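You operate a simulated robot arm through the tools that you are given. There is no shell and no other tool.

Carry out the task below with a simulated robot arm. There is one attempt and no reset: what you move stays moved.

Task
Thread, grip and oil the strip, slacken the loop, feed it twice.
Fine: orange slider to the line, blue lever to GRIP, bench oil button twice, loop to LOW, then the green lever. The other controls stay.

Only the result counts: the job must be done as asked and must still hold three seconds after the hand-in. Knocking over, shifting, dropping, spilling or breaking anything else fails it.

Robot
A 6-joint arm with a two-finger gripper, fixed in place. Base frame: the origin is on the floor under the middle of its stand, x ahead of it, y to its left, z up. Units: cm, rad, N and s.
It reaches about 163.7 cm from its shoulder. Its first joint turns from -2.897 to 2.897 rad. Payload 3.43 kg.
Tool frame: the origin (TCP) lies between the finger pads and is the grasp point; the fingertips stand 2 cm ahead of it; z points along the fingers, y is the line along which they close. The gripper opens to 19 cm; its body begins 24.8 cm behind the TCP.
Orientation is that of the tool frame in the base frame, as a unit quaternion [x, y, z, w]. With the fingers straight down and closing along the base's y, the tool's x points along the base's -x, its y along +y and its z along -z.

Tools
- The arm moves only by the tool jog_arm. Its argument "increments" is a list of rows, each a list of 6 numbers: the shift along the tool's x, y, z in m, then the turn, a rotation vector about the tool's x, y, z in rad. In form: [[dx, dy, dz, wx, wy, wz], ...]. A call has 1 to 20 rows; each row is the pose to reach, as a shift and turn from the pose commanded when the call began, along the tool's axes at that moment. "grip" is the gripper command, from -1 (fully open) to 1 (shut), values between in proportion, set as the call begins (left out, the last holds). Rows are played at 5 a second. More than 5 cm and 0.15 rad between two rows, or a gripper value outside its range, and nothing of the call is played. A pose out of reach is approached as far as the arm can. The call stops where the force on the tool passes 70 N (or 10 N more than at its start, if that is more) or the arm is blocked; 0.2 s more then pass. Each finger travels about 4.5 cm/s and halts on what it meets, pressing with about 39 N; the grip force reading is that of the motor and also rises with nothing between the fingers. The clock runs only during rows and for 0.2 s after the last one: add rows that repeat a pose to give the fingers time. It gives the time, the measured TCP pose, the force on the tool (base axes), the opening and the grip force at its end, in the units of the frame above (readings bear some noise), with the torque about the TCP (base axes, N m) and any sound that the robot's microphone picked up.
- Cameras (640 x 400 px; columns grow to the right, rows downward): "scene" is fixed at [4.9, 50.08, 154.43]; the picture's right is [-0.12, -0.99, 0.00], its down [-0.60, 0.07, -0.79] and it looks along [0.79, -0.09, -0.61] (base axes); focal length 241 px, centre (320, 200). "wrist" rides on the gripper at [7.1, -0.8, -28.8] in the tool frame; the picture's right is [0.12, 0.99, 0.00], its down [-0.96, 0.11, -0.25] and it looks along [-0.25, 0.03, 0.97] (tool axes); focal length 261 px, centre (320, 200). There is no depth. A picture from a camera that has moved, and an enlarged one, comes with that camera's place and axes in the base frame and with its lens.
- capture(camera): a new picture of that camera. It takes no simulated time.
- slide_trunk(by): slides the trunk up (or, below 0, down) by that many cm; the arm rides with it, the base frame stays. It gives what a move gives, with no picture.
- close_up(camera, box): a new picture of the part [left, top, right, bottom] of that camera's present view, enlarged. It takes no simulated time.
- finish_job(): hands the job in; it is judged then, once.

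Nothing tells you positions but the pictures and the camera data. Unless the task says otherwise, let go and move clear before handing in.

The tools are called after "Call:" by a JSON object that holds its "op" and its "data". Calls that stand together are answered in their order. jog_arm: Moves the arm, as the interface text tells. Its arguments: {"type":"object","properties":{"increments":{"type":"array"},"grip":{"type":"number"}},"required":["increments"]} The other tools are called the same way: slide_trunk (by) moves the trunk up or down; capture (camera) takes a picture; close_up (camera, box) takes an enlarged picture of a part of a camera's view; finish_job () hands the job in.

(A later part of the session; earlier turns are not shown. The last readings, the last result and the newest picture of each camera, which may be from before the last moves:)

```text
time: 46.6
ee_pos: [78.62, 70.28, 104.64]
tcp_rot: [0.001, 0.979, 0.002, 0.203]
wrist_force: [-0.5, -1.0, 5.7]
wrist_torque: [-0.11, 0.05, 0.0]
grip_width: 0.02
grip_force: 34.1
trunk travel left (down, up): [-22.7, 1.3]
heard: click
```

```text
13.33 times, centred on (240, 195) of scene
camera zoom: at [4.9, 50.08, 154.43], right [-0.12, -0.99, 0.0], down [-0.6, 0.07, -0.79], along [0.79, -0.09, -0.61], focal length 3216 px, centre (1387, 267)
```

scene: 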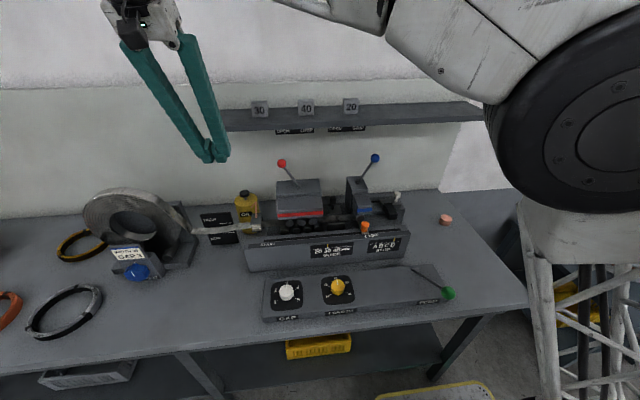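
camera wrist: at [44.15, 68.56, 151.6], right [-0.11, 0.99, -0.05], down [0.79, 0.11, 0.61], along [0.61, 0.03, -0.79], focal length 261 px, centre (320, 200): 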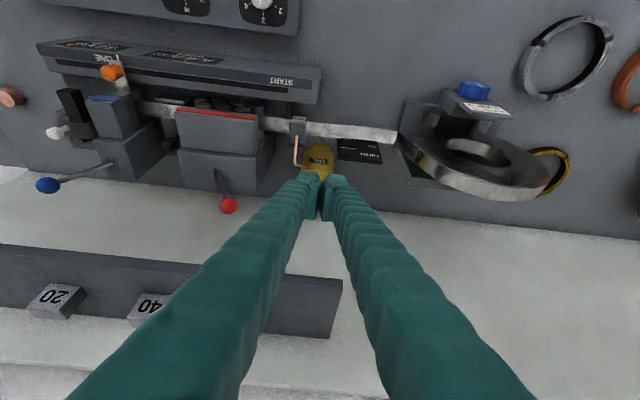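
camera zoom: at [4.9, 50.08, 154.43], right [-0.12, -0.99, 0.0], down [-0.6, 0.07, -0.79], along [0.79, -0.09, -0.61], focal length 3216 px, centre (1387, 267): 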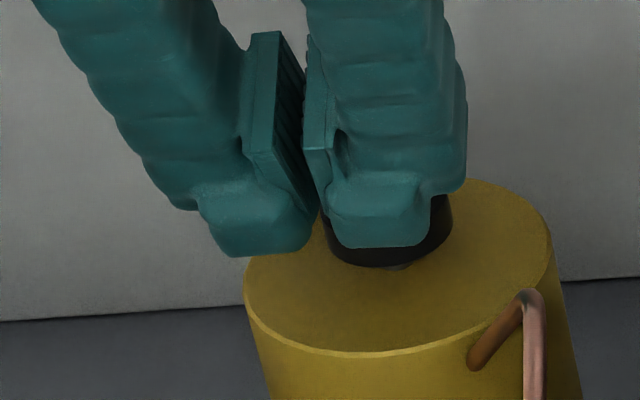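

The second click was heard, so oiling is done. I'll lift straight off the plunger, retreat up and back, then go look closely at the payout knob near (53.5, 99, 94).

Call:
{"op": "jog_arm", "data": {"increments": [[-0.0119, 0, -0.0275, 0, 0, 0], [0.0021, 0, -0.0644, 0, 0, 0], [0.016, 0, -0.1013, 0, 0, 0], [0.03, 0, -0.1382, 0, 0, 0], [0.044, 0, -0.1751, 0, 0, 0], [0.058, 0, -0.212, 0, 0, 0], [0.0719, 0, -0.249, 0, 0, 0], [0.0719, 0, -0.249, 0, 0, 0]]}}

Call:
{"op": "jog_arm", "data": {"increments": [[0.026, 0.032, 0.0044, 0, -0.054, 0], [0.052, 0.064, 0.0088, 0, -0.109, 0], [0.078, 0.097, 0.0132, 0, -0.163, 0], [0.104, 0.129, 0.0176, 0, -0.218, 0], [0.13, 0.161, 0.022, 0, -0.272, 0], [0.156, 0.193, 0.0264, 0, -0.327, 0], [0.182, 0.225, 0.0308, 0, -0.381, 0], [0.209, 0.258, 0.0352, 0, -0.436, 0], [0.2352, 0.29, 0.0397, 0, -0.49, 0], [0.2352, 0.29, 0.0397, 0, -0.49, 0]]}}

Call:
{"op": "capture", "data": {"camera": "wrist"}}

Call:
{"op": "capture", "data": {"camera": "scene"}}

```text
time: 48.4
ee_pos: [62.06, 70.3, 124.51]
tcp_rot: [0.0, 0.979, 0.002, 0.203]
wrist_force: [-0.2, 0.2, 0.1]
wrist_torque: [0.01, -0.03, -0.02]
grip_width: 0.0
grip_force: 34.6
trunk travel left (down, up): [-22.7, 1.3]
```

```text
time: 50.6
ee_pos: [42.06, 99.08, 111.71]
tcp_rot: [0.003, 0.901, 0.002, 0.434]
wrist_force: [-0.7, -1.6, 1.8]
wrist_torque: [0.29, 0.32, 0.42]
grip_width: 0.0
grip_force: 34.3
trunk travel left (down, up): [-22.7, 1.3]
```

```text
taken
camera wrist: at [15.24, 98.19, 124.31], right [-0.07, 0.99, -0.09], down [0.41, 0.11, 0.91], along [0.91, 0.03, -0.41], focal length 261 px, centre (320, 200)
```

wrist: 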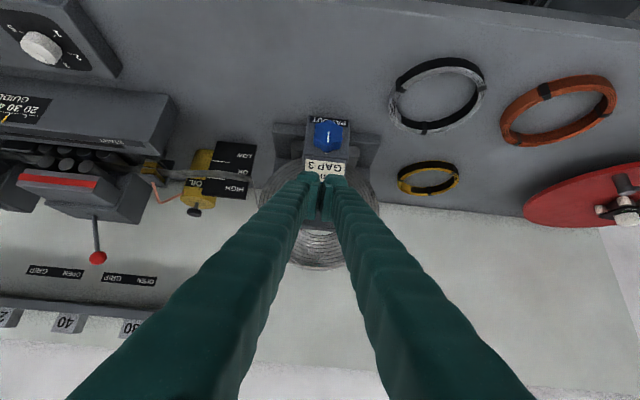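

```text
taken
```

scene: 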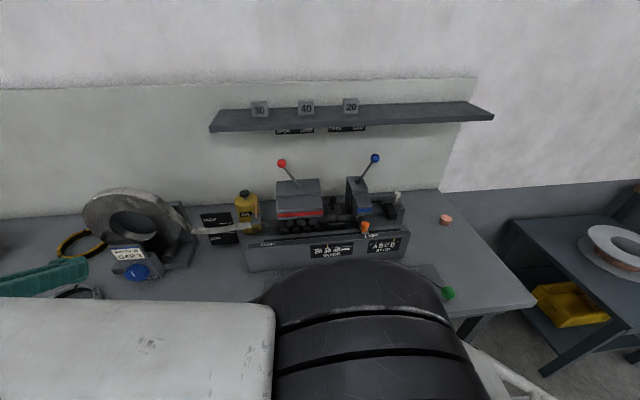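

The knob is clearly visible from here, facing me on a sloped box face. I'll zoom in on it from both cameras to get its axis.

Call:
{"op": "close_up", "data": {"camera": "wrist", "box": [280, 100, 380, 180]}}

Call:
{"op": "close_up", "data": {"camera": "scene", "box": [90, 225, 190, 300]}}

Call:
{"op": "close_up", "data": {"camera": "wrist", "box": [140, 110, 280, 220]}}

Call:
{"op": "close_up", "data": {"camera": "scene", "box": [180, 180, 280, 250]}}

```text
5.00 times, centred on (330, 140) of wrist
camera zoom: at [15.24, 98.19, 124.31], right [-0.07, 0.99, -0.09], down [0.41, 0.11, 0.91], along [0.91, 0.03, -0.41], focal length 1303 px, centre (270, 500)
```

zoom: 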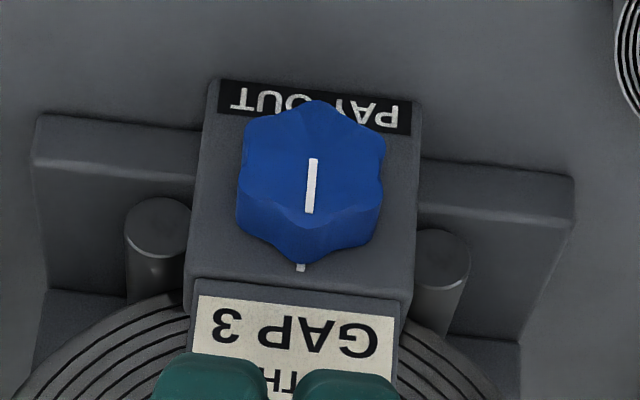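

```text
5.33 times, centred on (140, 262) of scene
camera zoom: at [4.9, 50.08, 154.43], right [-0.12, -0.99, 0.0], down [-0.6, 0.07, -0.79], along [0.79, -0.09, -0.61], focal length 1286 px, centre (1280, -133)
```

zoom: 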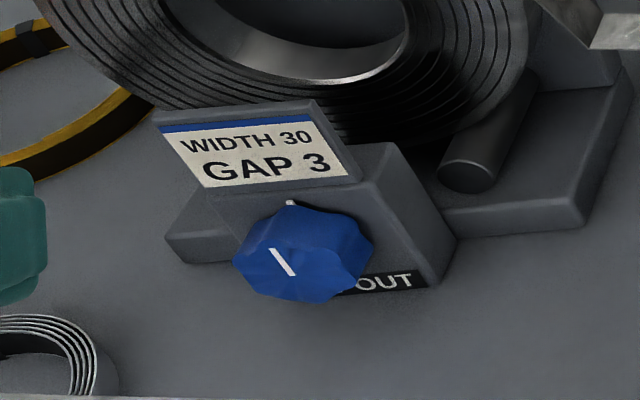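

```text
3.64 times, centred on (210, 165) of wrist
camera zoom: at [15.24, 98.19, 124.31], right [-0.07, 0.99, -0.09], down [0.41, 0.11, 0.91], along [0.91, 0.03, -0.41], focal length 948 px, centre (720, 327)
```

zoom: 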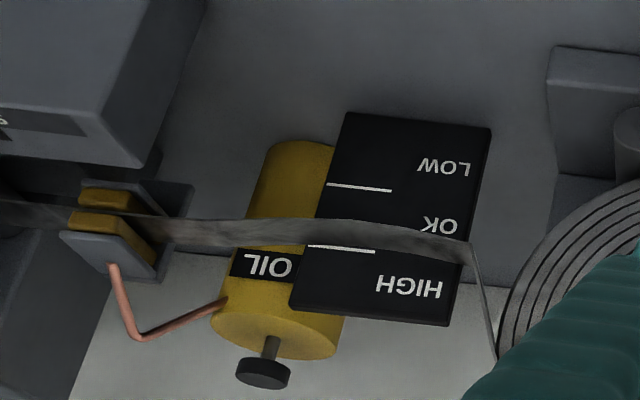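

```text
5.71 times, centred on (230, 215) of scene
camera zoom: at [4.9, 50.08, 154.43], right [-0.12, -0.99, 0.0], down [-0.6, 0.07, -0.79], along [0.79, -0.09, -0.61], focal length 1378 px, centre (834, 114)
```

zoom: 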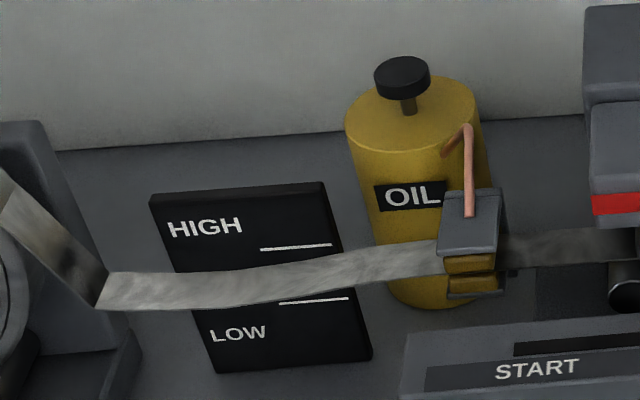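

The knob axis is horizontal along -x, its centre is at about (y 99.8, z 92.6), the radius is about 2.8 cm and its face is at x 54.3. The oiler pads have turned amber. I'll bring the open gripper to a pre-grasp pose in front of it, pointing about 20° below horizontal.

Call:
{"op": "jog_arm", "data": {"increments": [[0.02, 0.0015, 0.024, 0, -0.06, 0], [0.041, 0.003, 0.048, 0, -0.12, 0], [0.0615, 0.0045, 0.072, 0, -0.18, 0], [0.082, 0.006, 0.096, 0, -0.24, 0], [0.1025, 0.007, 0.12, 0, -0.301, 0], [0.1025, 0.007, 0.12, 0, -0.301, 0]], "grip": 0.05}}

Call:
{"op": "capture", "data": {"camera": "wrist"}}

Call:
{"op": "capture", "data": {"camera": "scene"}}

```text
time: 52.0
ee_pos: [45.01, 100.1, 96.13]
tcp_rot: [0.0, 0.825, 0.001, 0.565]
wrist_force: [-0.4, 0.8, 0.2]
wrist_torque: [0.0, -0.09, -0.09]
grip_width: 9.02
grip_force: 0.1
trunk travel left (down, up): [-22.7, 1.3]
```

```text
taken
camera wrist: at [15.73, 99.24, 100.04], right [-0.04, 0.99, -0.11], down [0.12, 0.11, 0.99], along [0.99, 0.03, -0.12], focal length 261 px, centre (320, 200)
```

wrist: 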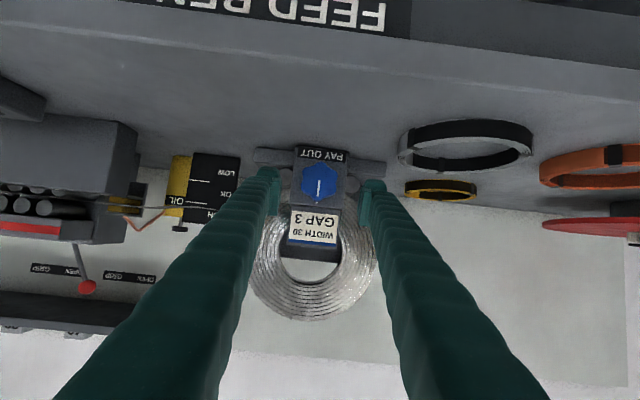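

```text
taken
```

scene: 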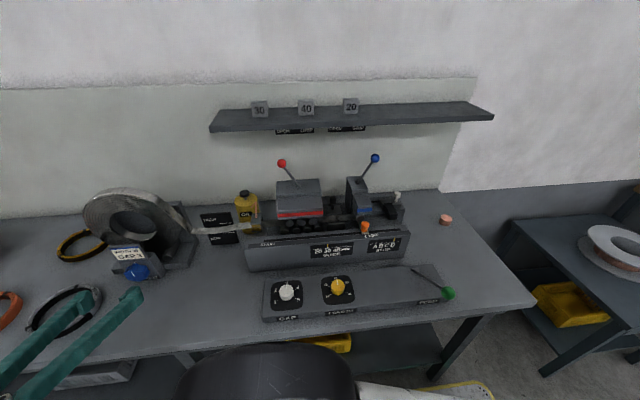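

This low front view is excellent, and the bench carries a FEED BENCH nameplate, which explains the wording "bench oil button". I'll zoom in on the knob and loop board.

Call:
{"op": "close_up", "data": {"camera": "wrist", "box": [270, 130, 370, 260]}}

Call:
{"op": "close_up", "data": {"camera": "wrist", "box": [140, 130, 270, 250]}}

Call:
{"op": "close_up", "data": {"camera": "wrist", "box": [110, 0, 430, 60]}}

```text
3.08 times, centred on (320, 195) of wrist
camera zoom: at [15.73, 99.24, 100.04], right [-0.04, 0.99, -0.11], down [0.12, 0.11, 0.99], along [0.99, 0.03, -0.12], focal length 802 px, centre (320, 215)
```

zoom: 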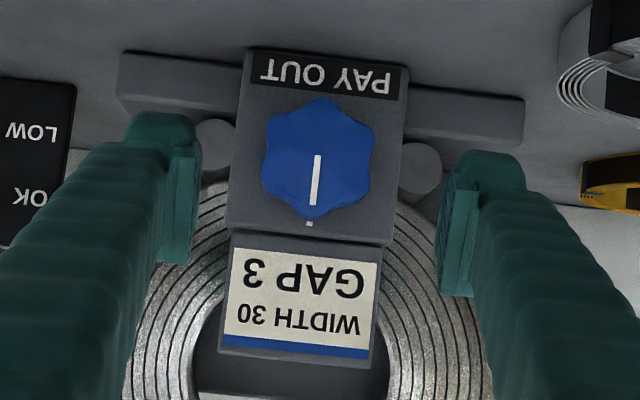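

```text
3.33 times, centred on (205, 190) of wrist
camera zoom: at [15.73, 99.24, 100.04], right [-0.04, 0.99, -0.11], down [0.12, 0.11, 0.99], along [0.99, 0.03, -0.12], focal length 869 px, centre (703, 233)
```

zoom: 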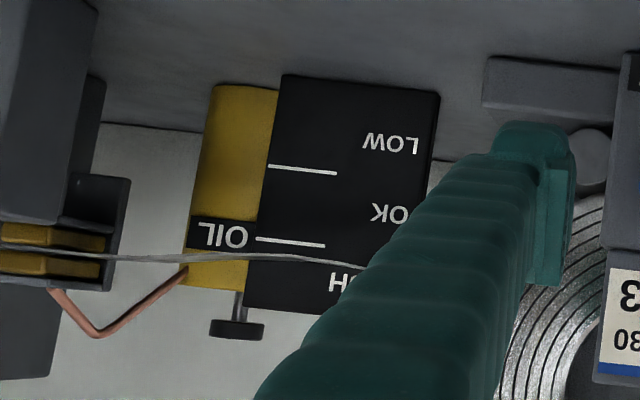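

```text
2.00 times, centred on (270, 30) of wrist
camera zoom: at [15.73, 99.24, 100.04], right [-0.04, 0.99, -0.11], down [0.12, 0.11, 0.99], along [0.99, 0.03, -0.12], focal length 521 px, centre (420, 540)
```

zoom: 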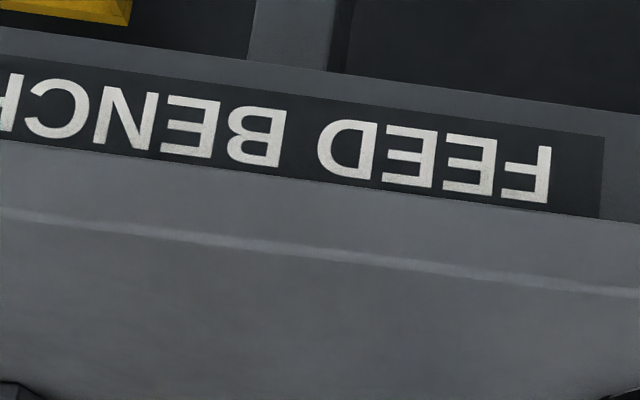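

The loop now sits up at HIGH, so it must be paid out. The knob centre is (54.3, 99.9, 92.5) with six lobes and the gripper is centred on it. I'll advance to straddle the knob.

Call:
{"op": "jog_arm", "data": {"increments": [[0, 0, 0.025, 0, 0, 0], [0, -0.001, 0.05, 0, 0, 0], [0, -0.001, 0.075, 0, 0, 0], [0, -0.001, 0.09, 0, 0, 0], [0, -0.001, 0.096, 0, 0, 0]]}}

Call:
{"op": "close_up", "data": {"camera": "wrist", "box": [250, 120, 390, 260]}}

Call:
{"op": "close_up", "data": {"camera": "scene", "box": [90, 225, 190, 300]}}

```text
time: 53.2
ee_pos: [54.04, 99.92, 92.47]
tcp_rot: [0.001, 0.826, 0.001, 0.564]
wrist_force: [-0.2, -0.5, -0.2]
wrist_torque: [0.03, -0.02, 0.01]
grip_width: 9.02
grip_force: 0.2
trunk travel left (down, up): [-22.7, 1.3]
```

```text
2.86 times, centred on (320, 190) of wrist
camera zoom: at [24.78, 98.99, 96.48], right [-0.04, 0.99, -0.11], down [0.12, 0.11, 0.99], along [0.99, 0.03, -0.12], focal length 745 px, centre (320, 229)
```

zoom: 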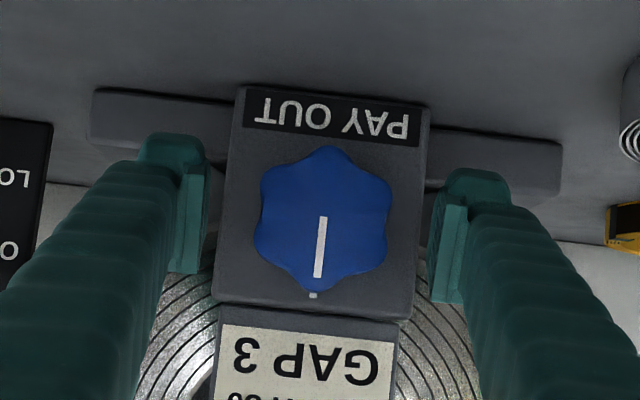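

```text
5.33 times, centred on (140, 262) of scene
camera zoom: at [4.9, 50.08, 154.43], right [-0.12, -0.99, 0.0], down [-0.6, 0.07, -0.79], along [0.79, -0.09, -0.61], focal length 1286 px, centre (1280, -133)
```

zoom: 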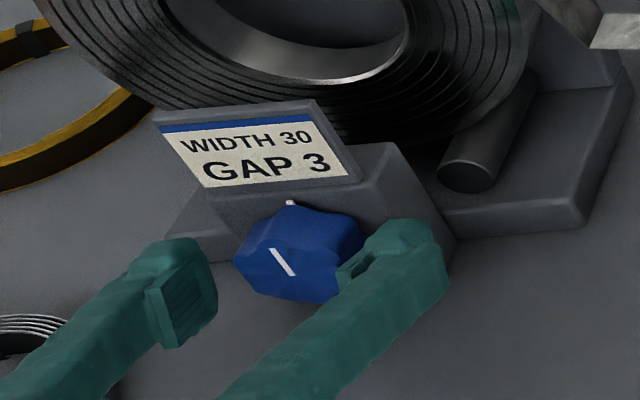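

The fingers straddle the knob symmetrically. I'll close on it.

Call:
{"op": "jog_arm", "data": {"increments": [[0, 0, 0, 0, 0, 0], [0, 0, 0, 0, 0, 0], [0, 0, 0, 0, 0, 0], [0, 0, 0, 0, 0, 0]], "grip": 0.6}}

Call:
{"op": "close_up", "data": {"camera": "wrist", "box": [250, 120, 390, 260]}}

Call:
{"op": "close_up", "data": {"camera": "scene", "box": [90, 225, 190, 300]}}

```text
time: 54.2
ee_pos: [54.03, 99.86, 92.62]
tcp_rot: [0.0, 0.826, 0.001, 0.564]
wrist_force: [8.4, 17.0, 3.5]
wrist_torque: [0.04, 0.02, 0.29]
grip_width: 5.47
grip_force: 45.2
trunk travel left (down, up): [-22.7, 1.3]
```

```text
2.86 times, centred on (320, 190) of wrist
camera zoom: at [24.76, 99.08, 96.48], right [-0.04, 0.99, -0.11], down [0.12, 0.11, 0.99], along [0.99, 0.03, -0.12], focal length 745 px, centre (320, 229)
```

zoom: 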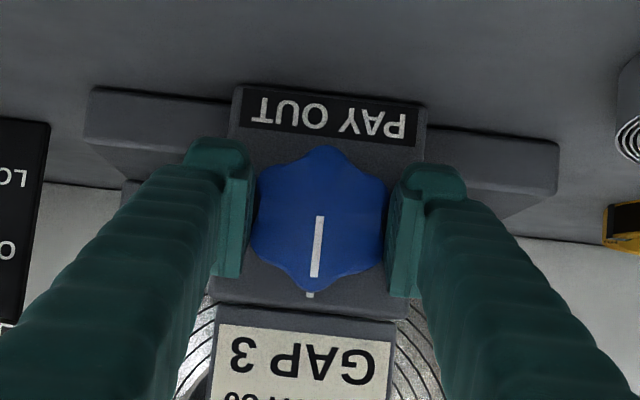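

```text
5.33 times, centred on (140, 262) of scene
camera zoom: at [4.9, 50.08, 154.43], right [-0.12, -0.99, 0.0], down [-0.6, 0.07, -0.79], along [0.79, -0.09, -0.61], focal length 1286 px, centre (1280, -133)
```

zoom: 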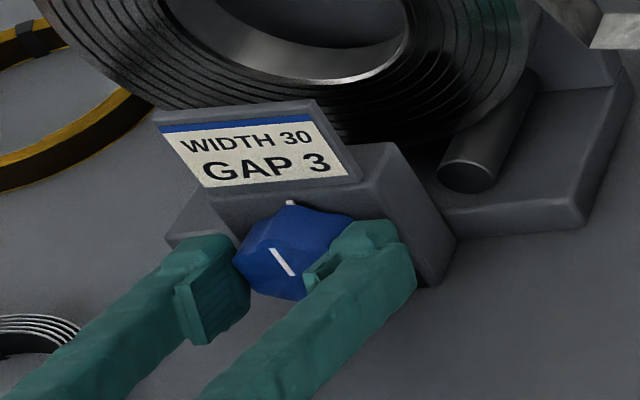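

The knob is gripped firmly. I'll first try turning it clockwise, as seen from the front, by about 0.45 rad about its horizontal axis and watch the loop.

Call:
{"op": "jog_arm", "data": {"increments": [[0, 0.001, 0, 0, 0, 0], [0, 0.001, 0, -0.0326, 0, 0.0839], [0, 0.001, 0, -0.0652, 0, 0.1678], [0, 0.001, 0, -0.0979, 0, 0.2516], [0, 0.001, 0, -0.1305, 0, 0.3355], [0, 0.001, 0, -0.1631, 0, 0.4194], [0, 0.001, 0, -0.1631, 0, 0.4194]]}}

Call:
{"op": "close_up", "data": {"camera": "wrist", "box": [250, 120, 390, 260]}}

Call:
{"op": "close_up", "data": {"camera": "scene", "box": [180, 180, 280, 250]}}

Call:
{"op": "close_up", "data": {"camera": "scene", "box": [90, 225, 190, 300]}}

```text
time: 55.8
ee_pos: [54.06, 99.79, 92.54]
tcp_rot: [0.128, 0.805, 0.184, 0.55]
wrist_force: [12.0, -9.4, -7.4]
wrist_torque: [-0.05, 0.08, -0.07]
grip_width: 5.46
grip_force: 45.0
trunk travel left (down, up): [-22.7, 1.3]
```

```text
2.86 times, centred on (320, 190) of wrist
camera zoom: at [24.74, 97.44, 95.73], right [-0.04, 0.94, 0.33], down [0.12, -0.33, 0.94], along [0.99, 0.08, -0.1], focal length 745 px, centre (320, 229)
```

zoom: 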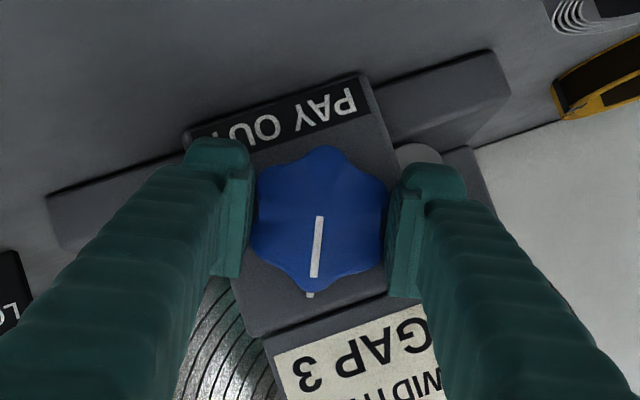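

```text
5.71 times, centred on (230, 215) of scene
camera zoom: at [4.9, 50.08, 154.43], right [-0.12, -0.99, 0.0], down [-0.6, 0.07, -0.79], along [0.79, -0.09, -0.61], focal length 1378 px, centre (834, 114)
```

zoom: 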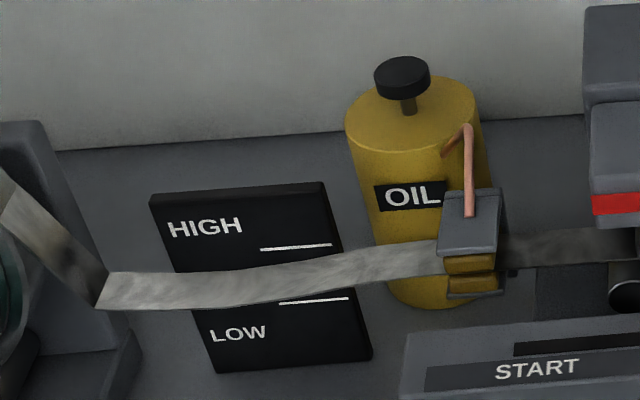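

```text
5.33 times, centred on (140, 262) of scene
camera zoom: at [4.9, 50.08, 154.43], right [-0.12, -0.99, 0.0], down [-0.6, 0.07, -0.79], along [0.79, -0.09, -0.61], focal length 1286 px, centre (1280, -133)
```

zoom: 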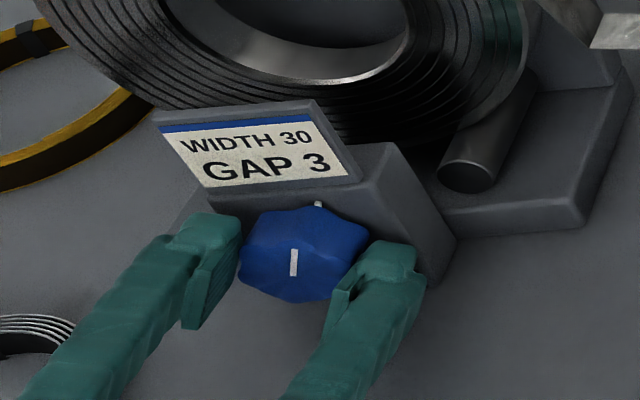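

The knob turned with the hand, but the loop shows no obvious change yet. I'll take a finer reference picture of the loop, then turn a bit further the same way.

Call:
{"op": "close_up", "data": {"camera": "scene", "box": [190, 205, 270, 245]}}

Call:
{"op": "jog_arm", "data": {"increments": [[0, 0, 0, -0.0363, 0, 0.0932], [0, 0, 0, -0.0725, 0, 0.1864], [0, 0, 0, -0.0906, 0, 0.233], [0, 0, 0, -0.0906, 0, 0.233]]}}

Call:
{"op": "close_up", "data": {"camera": "scene", "box": [190, 205, 270, 245]}}

Call:
{"op": "close_up", "data": {"camera": "scene", "box": [90, 225, 190, 300]}}

Call:
{"op": "close_up", "data": {"camera": "wrist", "box": [220, 100, 420, 260]}}

```text
8.00 times, centred on (230, 225) of scene
camera zoom: at [4.9, 50.08, 154.43], right [-0.12, -0.99, 0.0], down [-0.6, 0.07, -0.79], along [0.79, -0.09, -0.61], focal length 1930 px, centre (1040, 0)
```

zoom: 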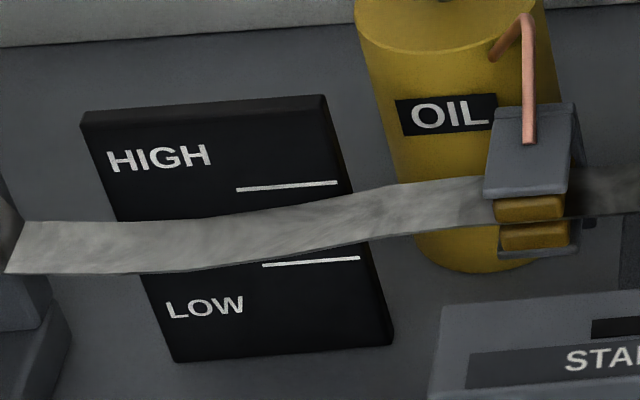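

```text
time: 56.8
ee_pos: [54.07, 99.73, 92.47]
tcp_rot: [0.196, 0.776, 0.281, 0.53]
wrist_force: [13.8, -39.9, -21.5]
wrist_torque: [-0.17, 0.15, -0.34]
grip_width: 5.48
grip_force: 44.8
trunk travel left (down, up): [-22.7, 1.3]
```

```text
8.00 times, centred on (230, 225) of scene
camera zoom: at [4.9, 50.08, 154.43], right [-0.12, -0.99, 0.0], down [-0.6, 0.07, -0.79], along [0.79, -0.09, -0.61], focal length 1930 px, centre (1040, 0)
```

zoom: 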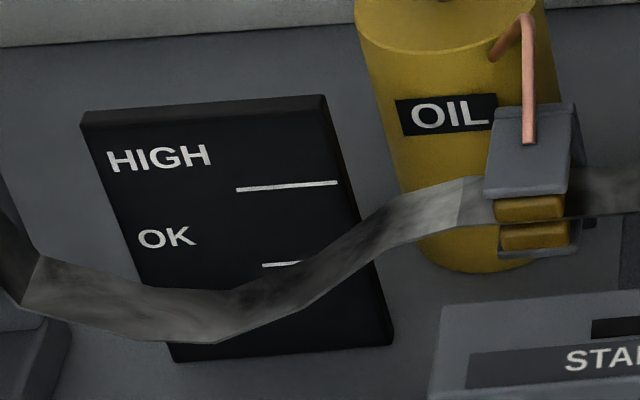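

```text
5.33 times, centred on (140, 262) of scene
camera zoom: at [4.9, 50.08, 154.43], right [-0.12, -0.99, 0.0], down [-0.6, 0.07, -0.79], along [0.79, -0.09, -0.61], focal length 1286 px, centre (1280, -133)
```

zoom: 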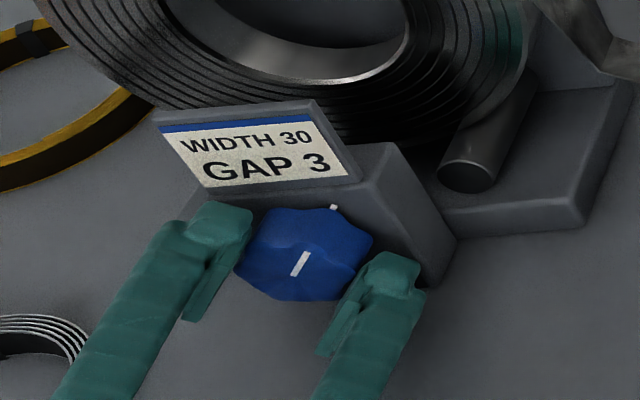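

```text
2.50 times, centred on (320, 180) of wrist
camera zoom: at [24.72, 96.73, 95.04], right [-0.04, 0.83, 0.56], down [0.12, -0.55, 0.83], along [0.99, 0.1, -0.08], focal length 652 px, centre (320, 250)
```

zoom: 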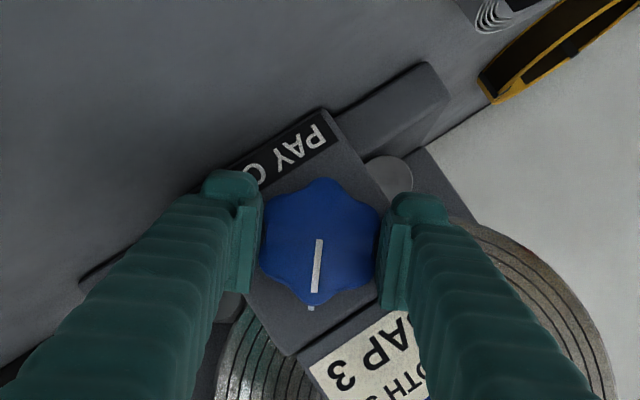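

Turning clockwise pays out: the loop has dropped from HIGH to about the OK level. I need one more amount to reach LOW, but the lower finger is nearing the bench. I'll open slightly, back out and regrasp rotated the other way.

Call:
{"op": "jog_arm", "data": {"increments": [[0, 0, 0, 0, 0, 0], [0, 0, 0, 0, 0, 0], [0, 0, -0.005, 0, 0, 0]], "grip": 0.337}}

Call:
{"op": "jog_arm", "data": {"increments": [[0, 0, -0.02, 0, 0, 0], [0, 0, -0.045, 0, 0, 0], [0, 0, -0.07, 0, 0, 0]]}}

Call:
{"op": "close_up", "data": {"camera": "scene", "box": [190, 205, 270, 245]}}

Call:
{"op": "close_up", "data": {"camera": "scene", "box": [90, 225, 190, 300]}}

Call:
{"op": "capture", "data": {"camera": "wrist"}}

```text
time: 57.6
ee_pos: [53.36, 99.9, 92.81]
tcp_rot: [0.195, 0.775, 0.282, 0.53]
wrist_force: [0.5, -1.1, -0.3]
wrist_torque: [0.04, -0.05, -0.03]
grip_width: 6.31
grip_force: 0.1
trunk travel left (down, up): [-22.7, 1.3]
```

```text
time: 58.4
ee_pos: [47.07, 98.3, 94.74]
tcp_rot: [0.193, 0.775, 0.283, 0.53]
wrist_force: [0.1, 0.1, 0.0]
wrist_torque: [0.01, -0.04, 0.0]
grip_width: 6.29
grip_force: 0.0
trunk travel left (down, up): [-22.7, 1.3]
```

```text
8.00 times, centred on (230, 225) of scene
camera zoom: at [4.9, 50.08, 154.43], right [-0.12, -0.99, 0.0], down [-0.6, 0.07, -0.79], along [0.79, -0.09, -0.61], focal length 1930 px, centre (1040, 0)
```

zoom: 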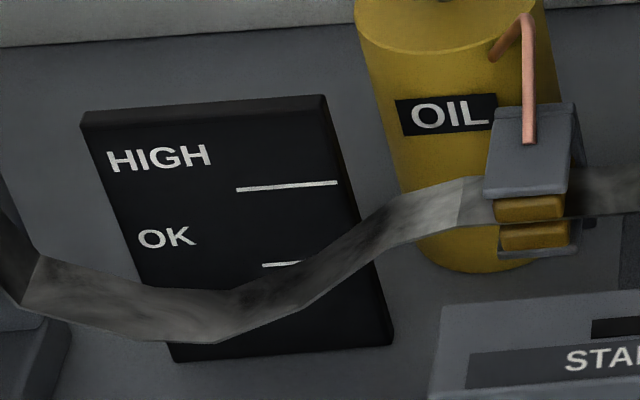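

```text
5.33 times, centred on (140, 262) of scene
camera zoom: at [4.9, 50.08, 154.43], right [-0.12, -0.99, 0.0], down [-0.6, 0.07, -0.79], along [0.79, -0.09, -0.61], focal length 1286 px, centre (1280, -133)
```

zoom: 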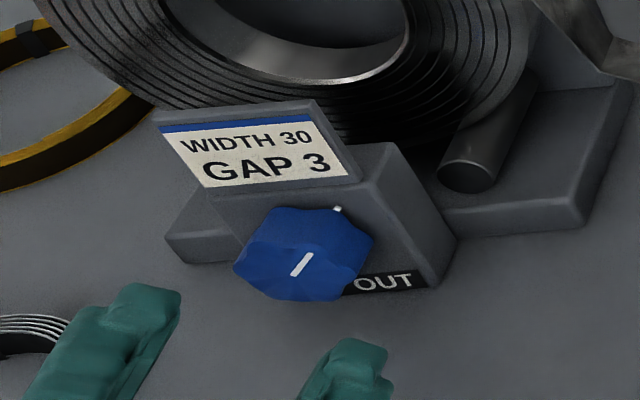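

```text
taken
camera wrist: at [17.64, 95.08, 97.25], right [-0.04, 0.83, 0.56], down [0.12, -0.55, 0.83], along [0.99, 0.1, -0.08], focal length 261 px, centre (320, 200)
```

wrist: 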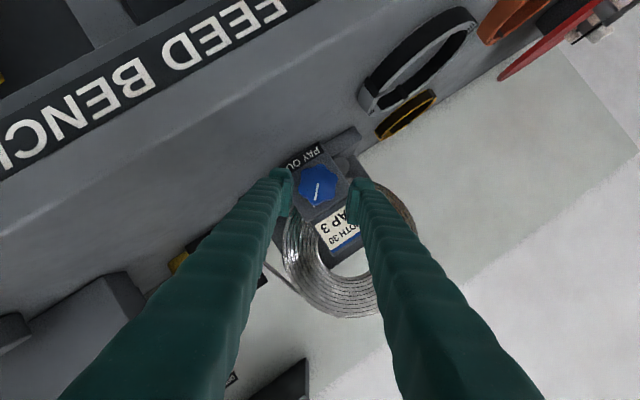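

The knob stayed put. I'll counter-rotate the hand by 60° (one lobe pitch) in front of the knob, then regrasp.

Call:
{"op": "jog_arm", "data": {"increments": [[0.0017, 0.0028, 0, 0.0474, 0, -0.122], [0.0033, 0.0057, 0, 0.0949, 0, -0.244], [0.005, 0.0085, 0, 0.1423, 0, -0.3659], [0.0067, 0.0113, 0, 0.1897, 0, -0.4879], [0.0084, 0.0142, 0, 0.2371, 0, -0.6099], [0.01, 0.017, 0, 0.2846, 0, -0.7319], [0.0117, 0.0198, 0, 0.332, 0, -0.8538], [0.0134, 0.0227, 0, 0.3794, 0, -0.9758], [0.0134, 0.0227, 0, 0.3794, 0, -0.9758]], "grip": 0.105}}

Call:
{"op": "close_up", "data": {"camera": "wrist", "box": [220, 100, 420, 260]}}

Call:
{"op": "close_up", "data": {"camera": "wrist", "box": [60, 60, 300, 260]}}

```text
time: 60.4
ee_pos: [46.57, 100.76, 95.33]
tcp_rot: [-0.097, 0.814, -0.143, 0.555]
wrist_force: [0.3, -0.5, 1.0]
wrist_torque: [0.02, 0.12, 0.04]
grip_width: 8.51
grip_force: 0.0
trunk travel left (down, up): [-22.7, 1.3]
```

```text
2.50 times, centred on (320, 180) of wrist
camera zoom: at [17.2, 101.3, 99.32], right [-0.04, 0.9, -0.44], down [0.12, 0.44, 0.89], along [0.99, -0.01, -0.13], focal length 652 px, centre (320, 250)
```

zoom: 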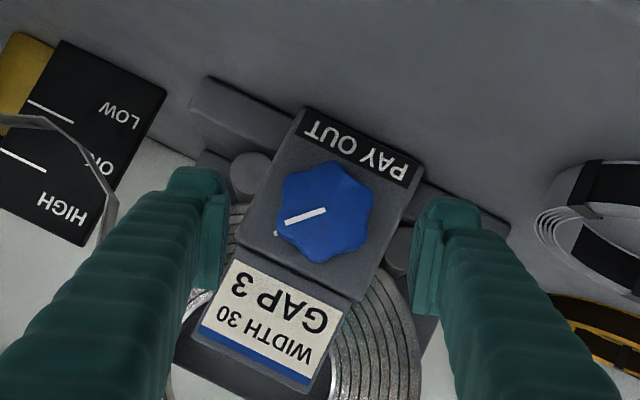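

```text
2.00 times, centred on (180, 160) of wrist
camera zoom: at [17.2, 101.3, 99.32], right [-0.04, 0.9, -0.44], down [0.12, 0.44, 0.89], along [0.99, -0.01, -0.13], focal length 521 px, centre (600, 280)
```

zoom: 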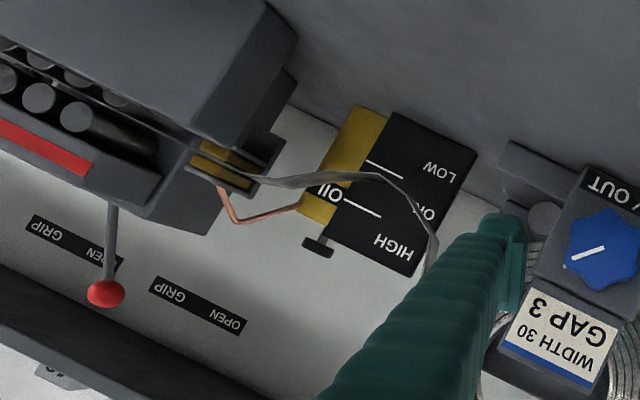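

The loop is now in the OK band, just short of LOW. I'll advance, straddle the knob again and close.

Call:
{"op": "jog_arm", "data": {"increments": [[0.0003, 0.0006, 0.025, 0, 0, 0], [0.0006, 0.0012, 0.05, 0, 0, 0], [0.0012, 0.0024, 0.07, 0, 0, 0], [0.0012, 0.0024, 0.0805, 0, 0, 0], [0.0012, 0.0024, 0.0805, 0, 0, 0]]}}

Call:
{"op": "jog_arm", "data": {"increments": [[0, 0, 0, 0, 0, 0], [0, 0, 0, 0, 0, 0], [0, 0, 0, 0, 0, 0], [0, 0, 0, 0, 0, 0]], "grip": 0.6}}

Call:
{"op": "close_up", "data": {"camera": "wrist", "box": [220, 100, 420, 260]}}

Call:
{"op": "close_up", "data": {"camera": "scene", "box": [90, 225, 190, 300]}}

Call:
{"op": "close_up", "data": {"camera": "scene", "box": [190, 205, 270, 245]}}

```text
time: 61.6
ee_pos: [53.96, 99.99, 92.25]
tcp_rot: [-0.097, 0.813, -0.142, 0.556]
wrist_force: [0.2, -0.2, -0.5]
wrist_torque: [0.0, 0.01, -0.01]
grip_width: 8.5
grip_force: 0.1
trunk travel left (down, up): [-22.7, 1.3]
```

```text
time: 62.6
ee_pos: [53.96, 100.04, 92.15]
tcp_rot: [-0.097, 0.813, -0.142, 0.556]
wrist_force: [1.0, 1.3, -1.0]
wrist_torque: [-0.03, 0.01, 0.02]
grip_width: 5.47
grip_force: 45.2
trunk travel left (down, up): [-22.7, 1.3]
```

```text
2.50 times, centred on (320, 180) of wrist
camera zoom: at [24.62, 100.51, 96.28], right [-0.04, 0.9, -0.44], down [0.12, 0.44, 0.89], along [0.99, -0.01, -0.13], focal length 652 px, centre (320, 250)
```

zoom: 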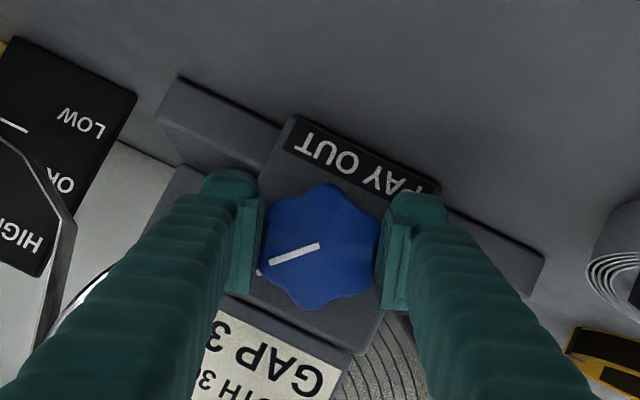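

```text
5.33 times, centred on (140, 262) of scene
camera zoom: at [4.9, 50.08, 154.43], right [-0.12, -0.99, 0.0], down [-0.6, 0.07, -0.79], along [0.79, -0.09, -0.61], focal length 1286 px, centre (1280, -133)
```

zoom: 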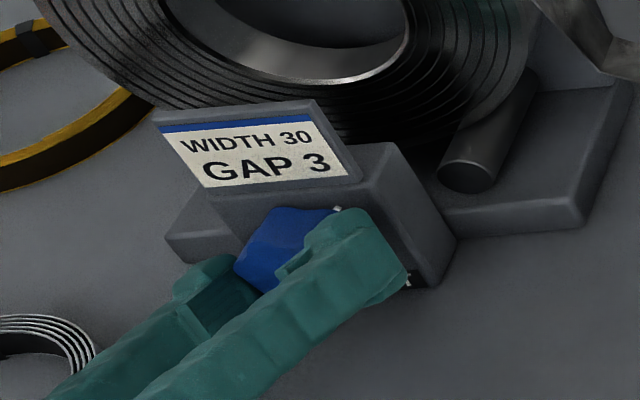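

```text
8.00 times, centred on (230, 225) of scene
camera zoom: at [4.9, 50.08, 154.43], right [-0.12, -0.99, 0.0], down [-0.6, 0.07, -0.79], along [0.79, -0.09, -0.61], focal length 1930 px, centre (1040, 0)
```

zoom: 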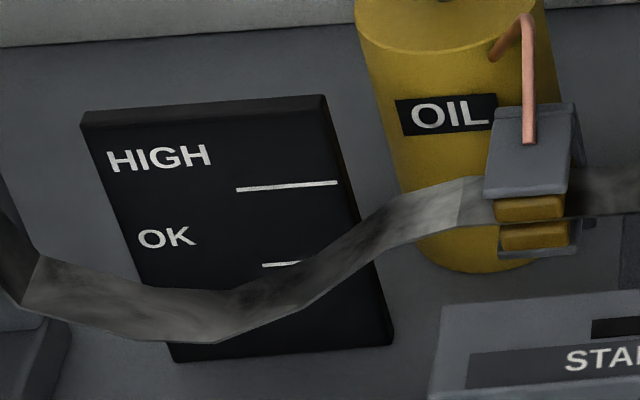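

The regrasp is clean with almost no side load. I'll turn clockwise another 0.35 rad and check the loop.

Call:
{"op": "jog_arm", "data": {"increments": [[0, 0, 0, -0.0362, 0, 0.0932], [0, 0, 0, -0.0725, 0, 0.1864], [0, 0, 0, -0.1087, 0, 0.2796], [0, 0, 0, -0.1268, 0, 0.3262], [0, 0, 0, -0.1268, 0, 0.3262]]}}

Call:
{"op": "close_up", "data": {"camera": "scene", "box": [190, 205, 270, 245]}}

Call:
{"op": "close_up", "data": {"camera": "wrist", "box": [220, 100, 420, 260]}}

```text
time: 63.8
ee_pos: [53.89, 100.02, 92.25]
tcp_rot: [0.001, 0.826, 0.003, 0.564]
wrist_force: [5.5, 16.0, 2.9]
wrist_torque: [0.0, 0.06, 0.12]
grip_width: 5.45
grip_force: 45.5
trunk travel left (down, up): [-22.7, 1.3]
```

```text
8.00 times, centred on (230, 225) of scene
camera zoom: at [4.9, 50.08, 154.43], right [-0.12, -0.99, 0.0], down [-0.6, 0.07, -0.79], along [0.79, -0.09, -0.61], focal length 1930 px, centre (1040, 0)
```

zoom: 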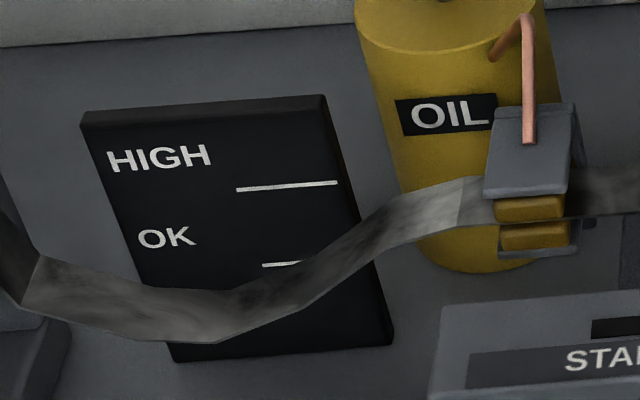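

```text
2.50 times, centred on (320, 180) of wrist
camera zoom: at [24.61, 99.08, 96.21], right [-0.04, 0.99, -0.1], down [0.12, 0.11, 0.99], along [0.99, 0.03, -0.12], focal length 652 px, centre (320, 250)
```

zoom: 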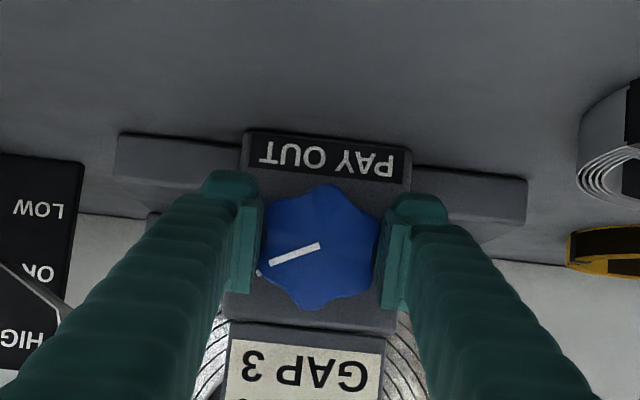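

The knob is now at about 60° with no change yet; the payout seems to step. I'll continue in 0.15 rad increments.

Call:
{"op": "jog_arm", "data": {"increments": [[0, 0, 0, -0.0272, 0, 0.0699], [0, 0, 0, -0.0544, 0, 0.1398], [0, 0, 0, -0.0544, 0, 0.1398]]}}

Call:
{"op": "close_up", "data": {"camera": "scene", "box": [190, 205, 270, 245]}}

```text
time: 64.6
ee_pos: [53.86, 99.85, 92.2]
tcp_rot: [0.045, 0.823, 0.064, 0.563]
wrist_force: [4.6, 12.1, 2.0]
wrist_torque: [0.0, 0.0, 0.12]
grip_width: 5.45
grip_force: 44.8
trunk travel left (down, up): [-22.7, 1.3]
```

```text
8.00 times, centred on (230, 225) of scene
camera zoom: at [4.9, 50.08, 154.43], right [-0.12, -0.99, 0.0], down [-0.6, 0.07, -0.79], along [0.79, -0.09, -0.61], focal length 1930 px, centre (1040, 0)
```

zoom: 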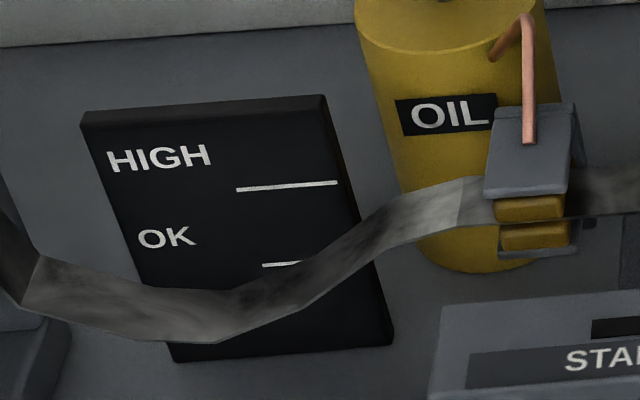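

No change yet. Continuing clockwise.

Call:
{"op": "jog_arm", "data": {"increments": [[0, 0, 0, -0.0272, 0, 0.0699], [0, 0, 0, -0.0544, 0, 0.1398], [0, 0, 0, -0.0544, 0, 0.1398]]}}

Call:
{"op": "close_up", "data": {"camera": "scene", "box": [190, 205, 270, 245]}}

Call:
{"op": "close_up", "data": {"camera": "scene", "box": [90, 225, 190, 300]}}

```text
time: 65.4
ee_pos: [53.93, 99.92, 92.35]
tcp_rot: [0.086, 0.816, 0.125, 0.558]
wrist_force: [1.7, 10.8, 4.3]
wrist_torque: [-0.01, -0.05, 0.14]
grip_width: 5.44
grip_force: 44.7
trunk travel left (down, up): [-22.7, 1.3]
```

```text
8.00 times, centred on (230, 225) of scene
camera zoom: at [4.9, 50.08, 154.43], right [-0.12, -0.99, 0.0], down [-0.6, 0.07, -0.79], along [0.79, -0.09, -0.61], focal length 1930 px, centre (1040, 0)
```

zoom: 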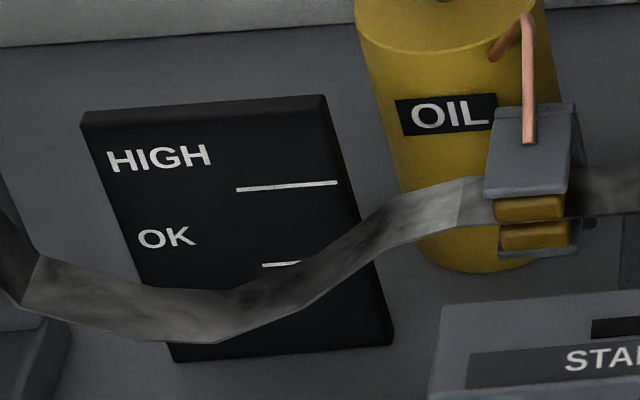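

```text
5.33 times, centred on (140, 262) of scene
camera zoom: at [4.9, 50.08, 154.43], right [-0.12, -0.99, 0.0], down [-0.6, 0.07, -0.79], along [0.79, -0.09, -0.61], focal length 1286 px, centre (1280, -133)
```

zoom: 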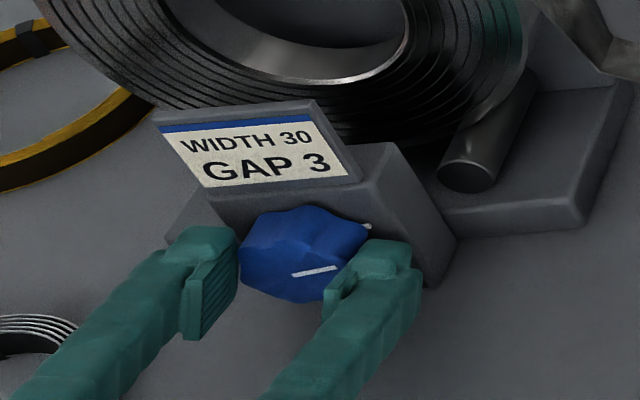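

Knob at about 77°, still no second step. Continuing to about 100°.

Call:
{"op": "jog_arm", "data": {"increments": [[0, 0, 0, -0.0272, 0, 0.0699], [0, 0, 0, -0.0544, 0, 0.1398], [0, 0, 0, -0.0725, 0, 0.1864], [0, 0, 0, -0.0725, 0, 0.1864]]}}

Call:
{"op": "close_up", "data": {"camera": "scene", "box": [190, 205, 270, 245]}}

```text
time: 66.4
ee_pos: [53.84, 99.81, 92.21]
tcp_rot: [0.141, 0.799, 0.207, 0.546]
wrist_force: [-1.8, 8.0, -0.6]
wrist_torque: [0.02, 0.07, 0.08]
grip_width: 5.44
grip_force: 44.5
trunk travel left (down, up): [-22.7, 1.3]
```

```text
8.00 times, centred on (230, 225) of scene
camera zoom: at [4.9, 50.08, 154.43], right [-0.12, -0.99, 0.0], down [-0.6, 0.07, -0.79], along [0.79, -0.09, -0.61], focal length 1930 px, centre (1040, 0)
```

zoom: 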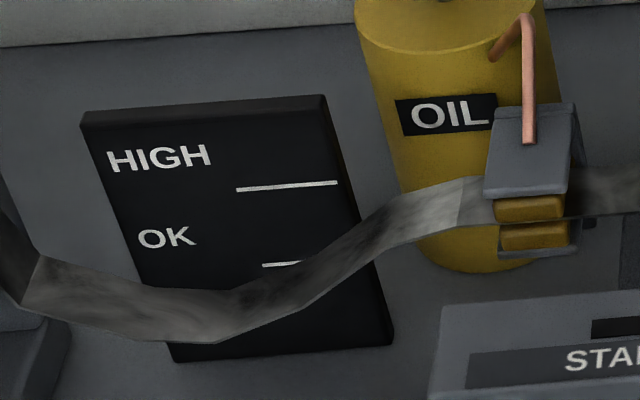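

Still unchanged at about 90°. Another small turn.

Call:
{"op": "jog_arm", "data": {"increments": [[0, 0, 0, -0.0272, 0, 0.0699], [0, 0, 0, -0.0544, 0, 0.1398], [0, 0, 0, -0.0725, 0, 0.1864], [0, 0, 0, -0.0725, 0, 0.1864]]}}

Call:
{"op": "close_up", "data": {"camera": "scene", "box": [190, 205, 270, 245]}}

Call:
{"op": "close_up", "data": {"camera": "scene", "box": [90, 225, 190, 300]}}

Call:
{"op": "close_up", "data": {"camera": "wrist", "box": [220, 100, 420, 260]}}

```text
time: 67.4
ee_pos: [53.99, 100.06, 92.2]
tcp_rot: [0.196, 0.776, 0.281, 0.529]
wrist_force: [-9.5, -8.0, -6.7]
wrist_torque: [-0.02, 0.15, -0.11]
grip_width: 5.44
grip_force: 44.3
trunk travel left (down, up): [-22.7, 1.3]
```

```text
8.00 times, centred on (230, 225) of scene
camera zoom: at [4.9, 50.08, 154.43], right [-0.12, -0.99, 0.0], down [-0.6, 0.07, -0.79], along [0.79, -0.09, -0.61], focal length 1930 px, centre (1040, 0)
```

zoom: 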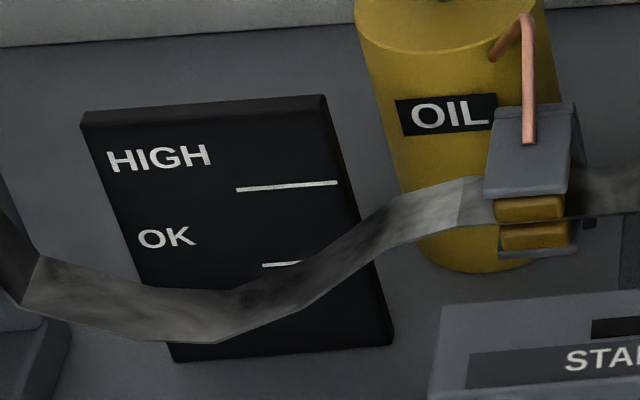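

```text
5.33 times, centred on (140, 262) of scene
camera zoom: at [4.9, 50.08, 154.43], right [-0.12, -0.99, 0.0], down [-0.6, 0.07, -0.79], along [0.79, -0.09, -0.61], focal length 1286 px, centre (1280, -133)
```

zoom: 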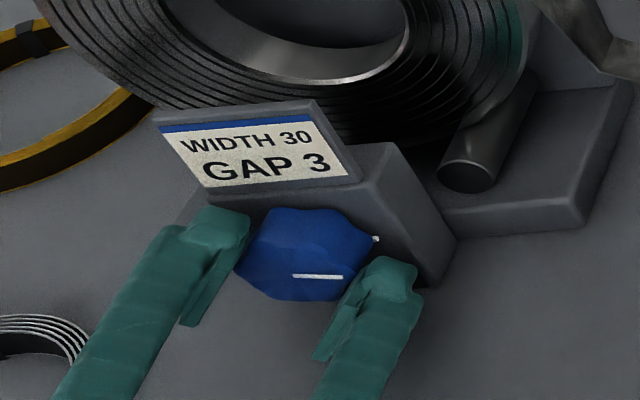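

```text
2.50 times, centred on (320, 180) of wrist
camera zoom: at [24.59, 96.89, 94.86], right [-0.04, 0.83, 0.55], down [0.12, -0.55, 0.83], along [0.99, 0.1, -0.08], focal length 652 px, centre (320, 250)
```

zoom: 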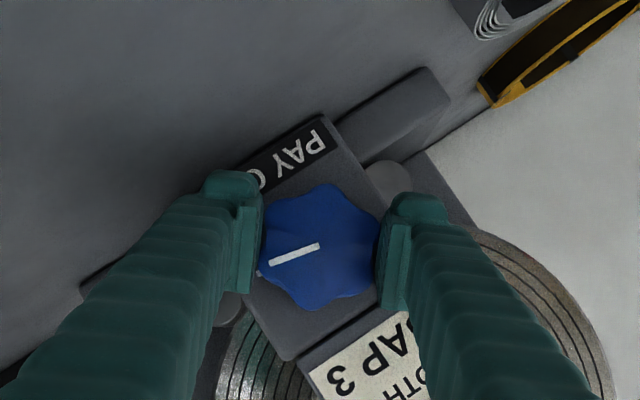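

Knob at about 100° and the hand is at its limit again. I'll release, back out, counter-rotate 60° and regrasp.

Call:
{"op": "jog_arm", "data": {"increments": [[0, 0, 0, 0, 0, 0], [0, 0, 0, 0, 0, 0], [0, 0, -0.005, 0, 0, 0], [0, 0, -0.03, 0, 0, 0], [0, 0, -0.055, 0, 0, 0], [0, 0, -0.075, 0, 0, 0]], "grip": 0.337}}

Call:
{"op": "jog_arm", "data": {"increments": [[0.0017, 0.0032, 0, 0.0474, 0, -0.122], [0.0033, 0.0063, 0, 0.0949, 0, -0.244], [0.005, 0.0095, 0, 0.1423, 0, -0.3659], [0.0067, 0.0127, 0, 0.1897, 0, -0.4879], [0.0083, 0.0158, 0, 0.2371, 0, -0.6099], [0.01, 0.019, 0, 0.2846, 0, -0.7319], [0.0117, 0.0221, 0, 0.332, 0, -0.8538], [0.0133, 0.0253, 0.0003, 0.3794, 0, -0.9758], [0.0133, 0.0253, 0.0003, 0.3794, 0, -0.9758]], "grip": 0.105}}

Call:
{"op": "close_up", "data": {"camera": "wrist", "box": [60, 60, 420, 260]}}

Call:
{"op": "close_up", "data": {"camera": "scene", "box": [90, 225, 190, 300]}}

```text
time: 68.8
ee_pos: [46.91, 98.19, 94.44]
tcp_rot: [0.195, 0.776, 0.282, 0.529]
wrist_force: [0.0, 0.4, -0.3]
wrist_torque: [0.0, -0.03, 0.01]
grip_width: 6.3
grip_force: 0.0
trunk travel left (down, up): [-22.7, 1.3]
```

```text
time: 70.8
ee_pos: [46.61, 100.9, 95.12]
tcp_rot: [-0.095, 0.814, -0.142, 0.556]
wrist_force: [0.4, 0.6, 0.3]
wrist_torque: [0.04, 0.09, 0.01]
grip_width: 8.55
grip_force: 0.2
trunk travel left (down, up): [-22.7, 1.3]
```

```text
1.78 times, centred on (240, 160) of wrist
camera zoom: at [17.2, 101.43, 99.17], right [-0.04, 0.9, -0.44], down [0.12, 0.44, 0.89], along [0.99, -0.01, -0.13], focal length 463 px, centre (462, 271)
```

zoom: 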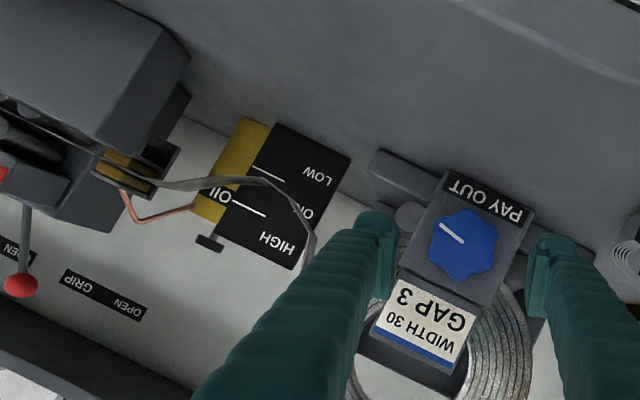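

```text
5.33 times, centred on (140, 262) of scene
camera zoom: at [4.9, 50.08, 154.43], right [-0.12, -0.99, 0.0], down [-0.6, 0.07, -0.79], along [0.79, -0.09, -0.61], focal length 1286 px, centre (1280, -133)
```

zoom: 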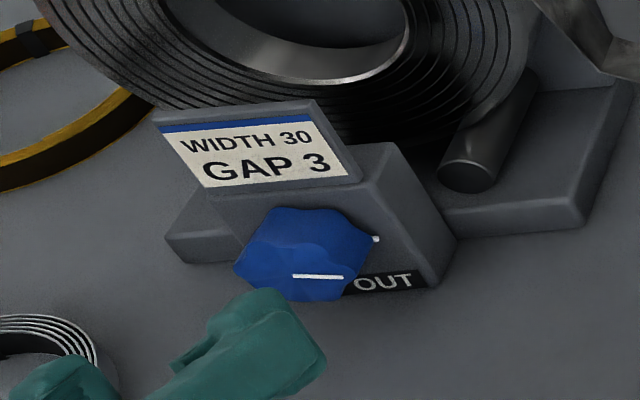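

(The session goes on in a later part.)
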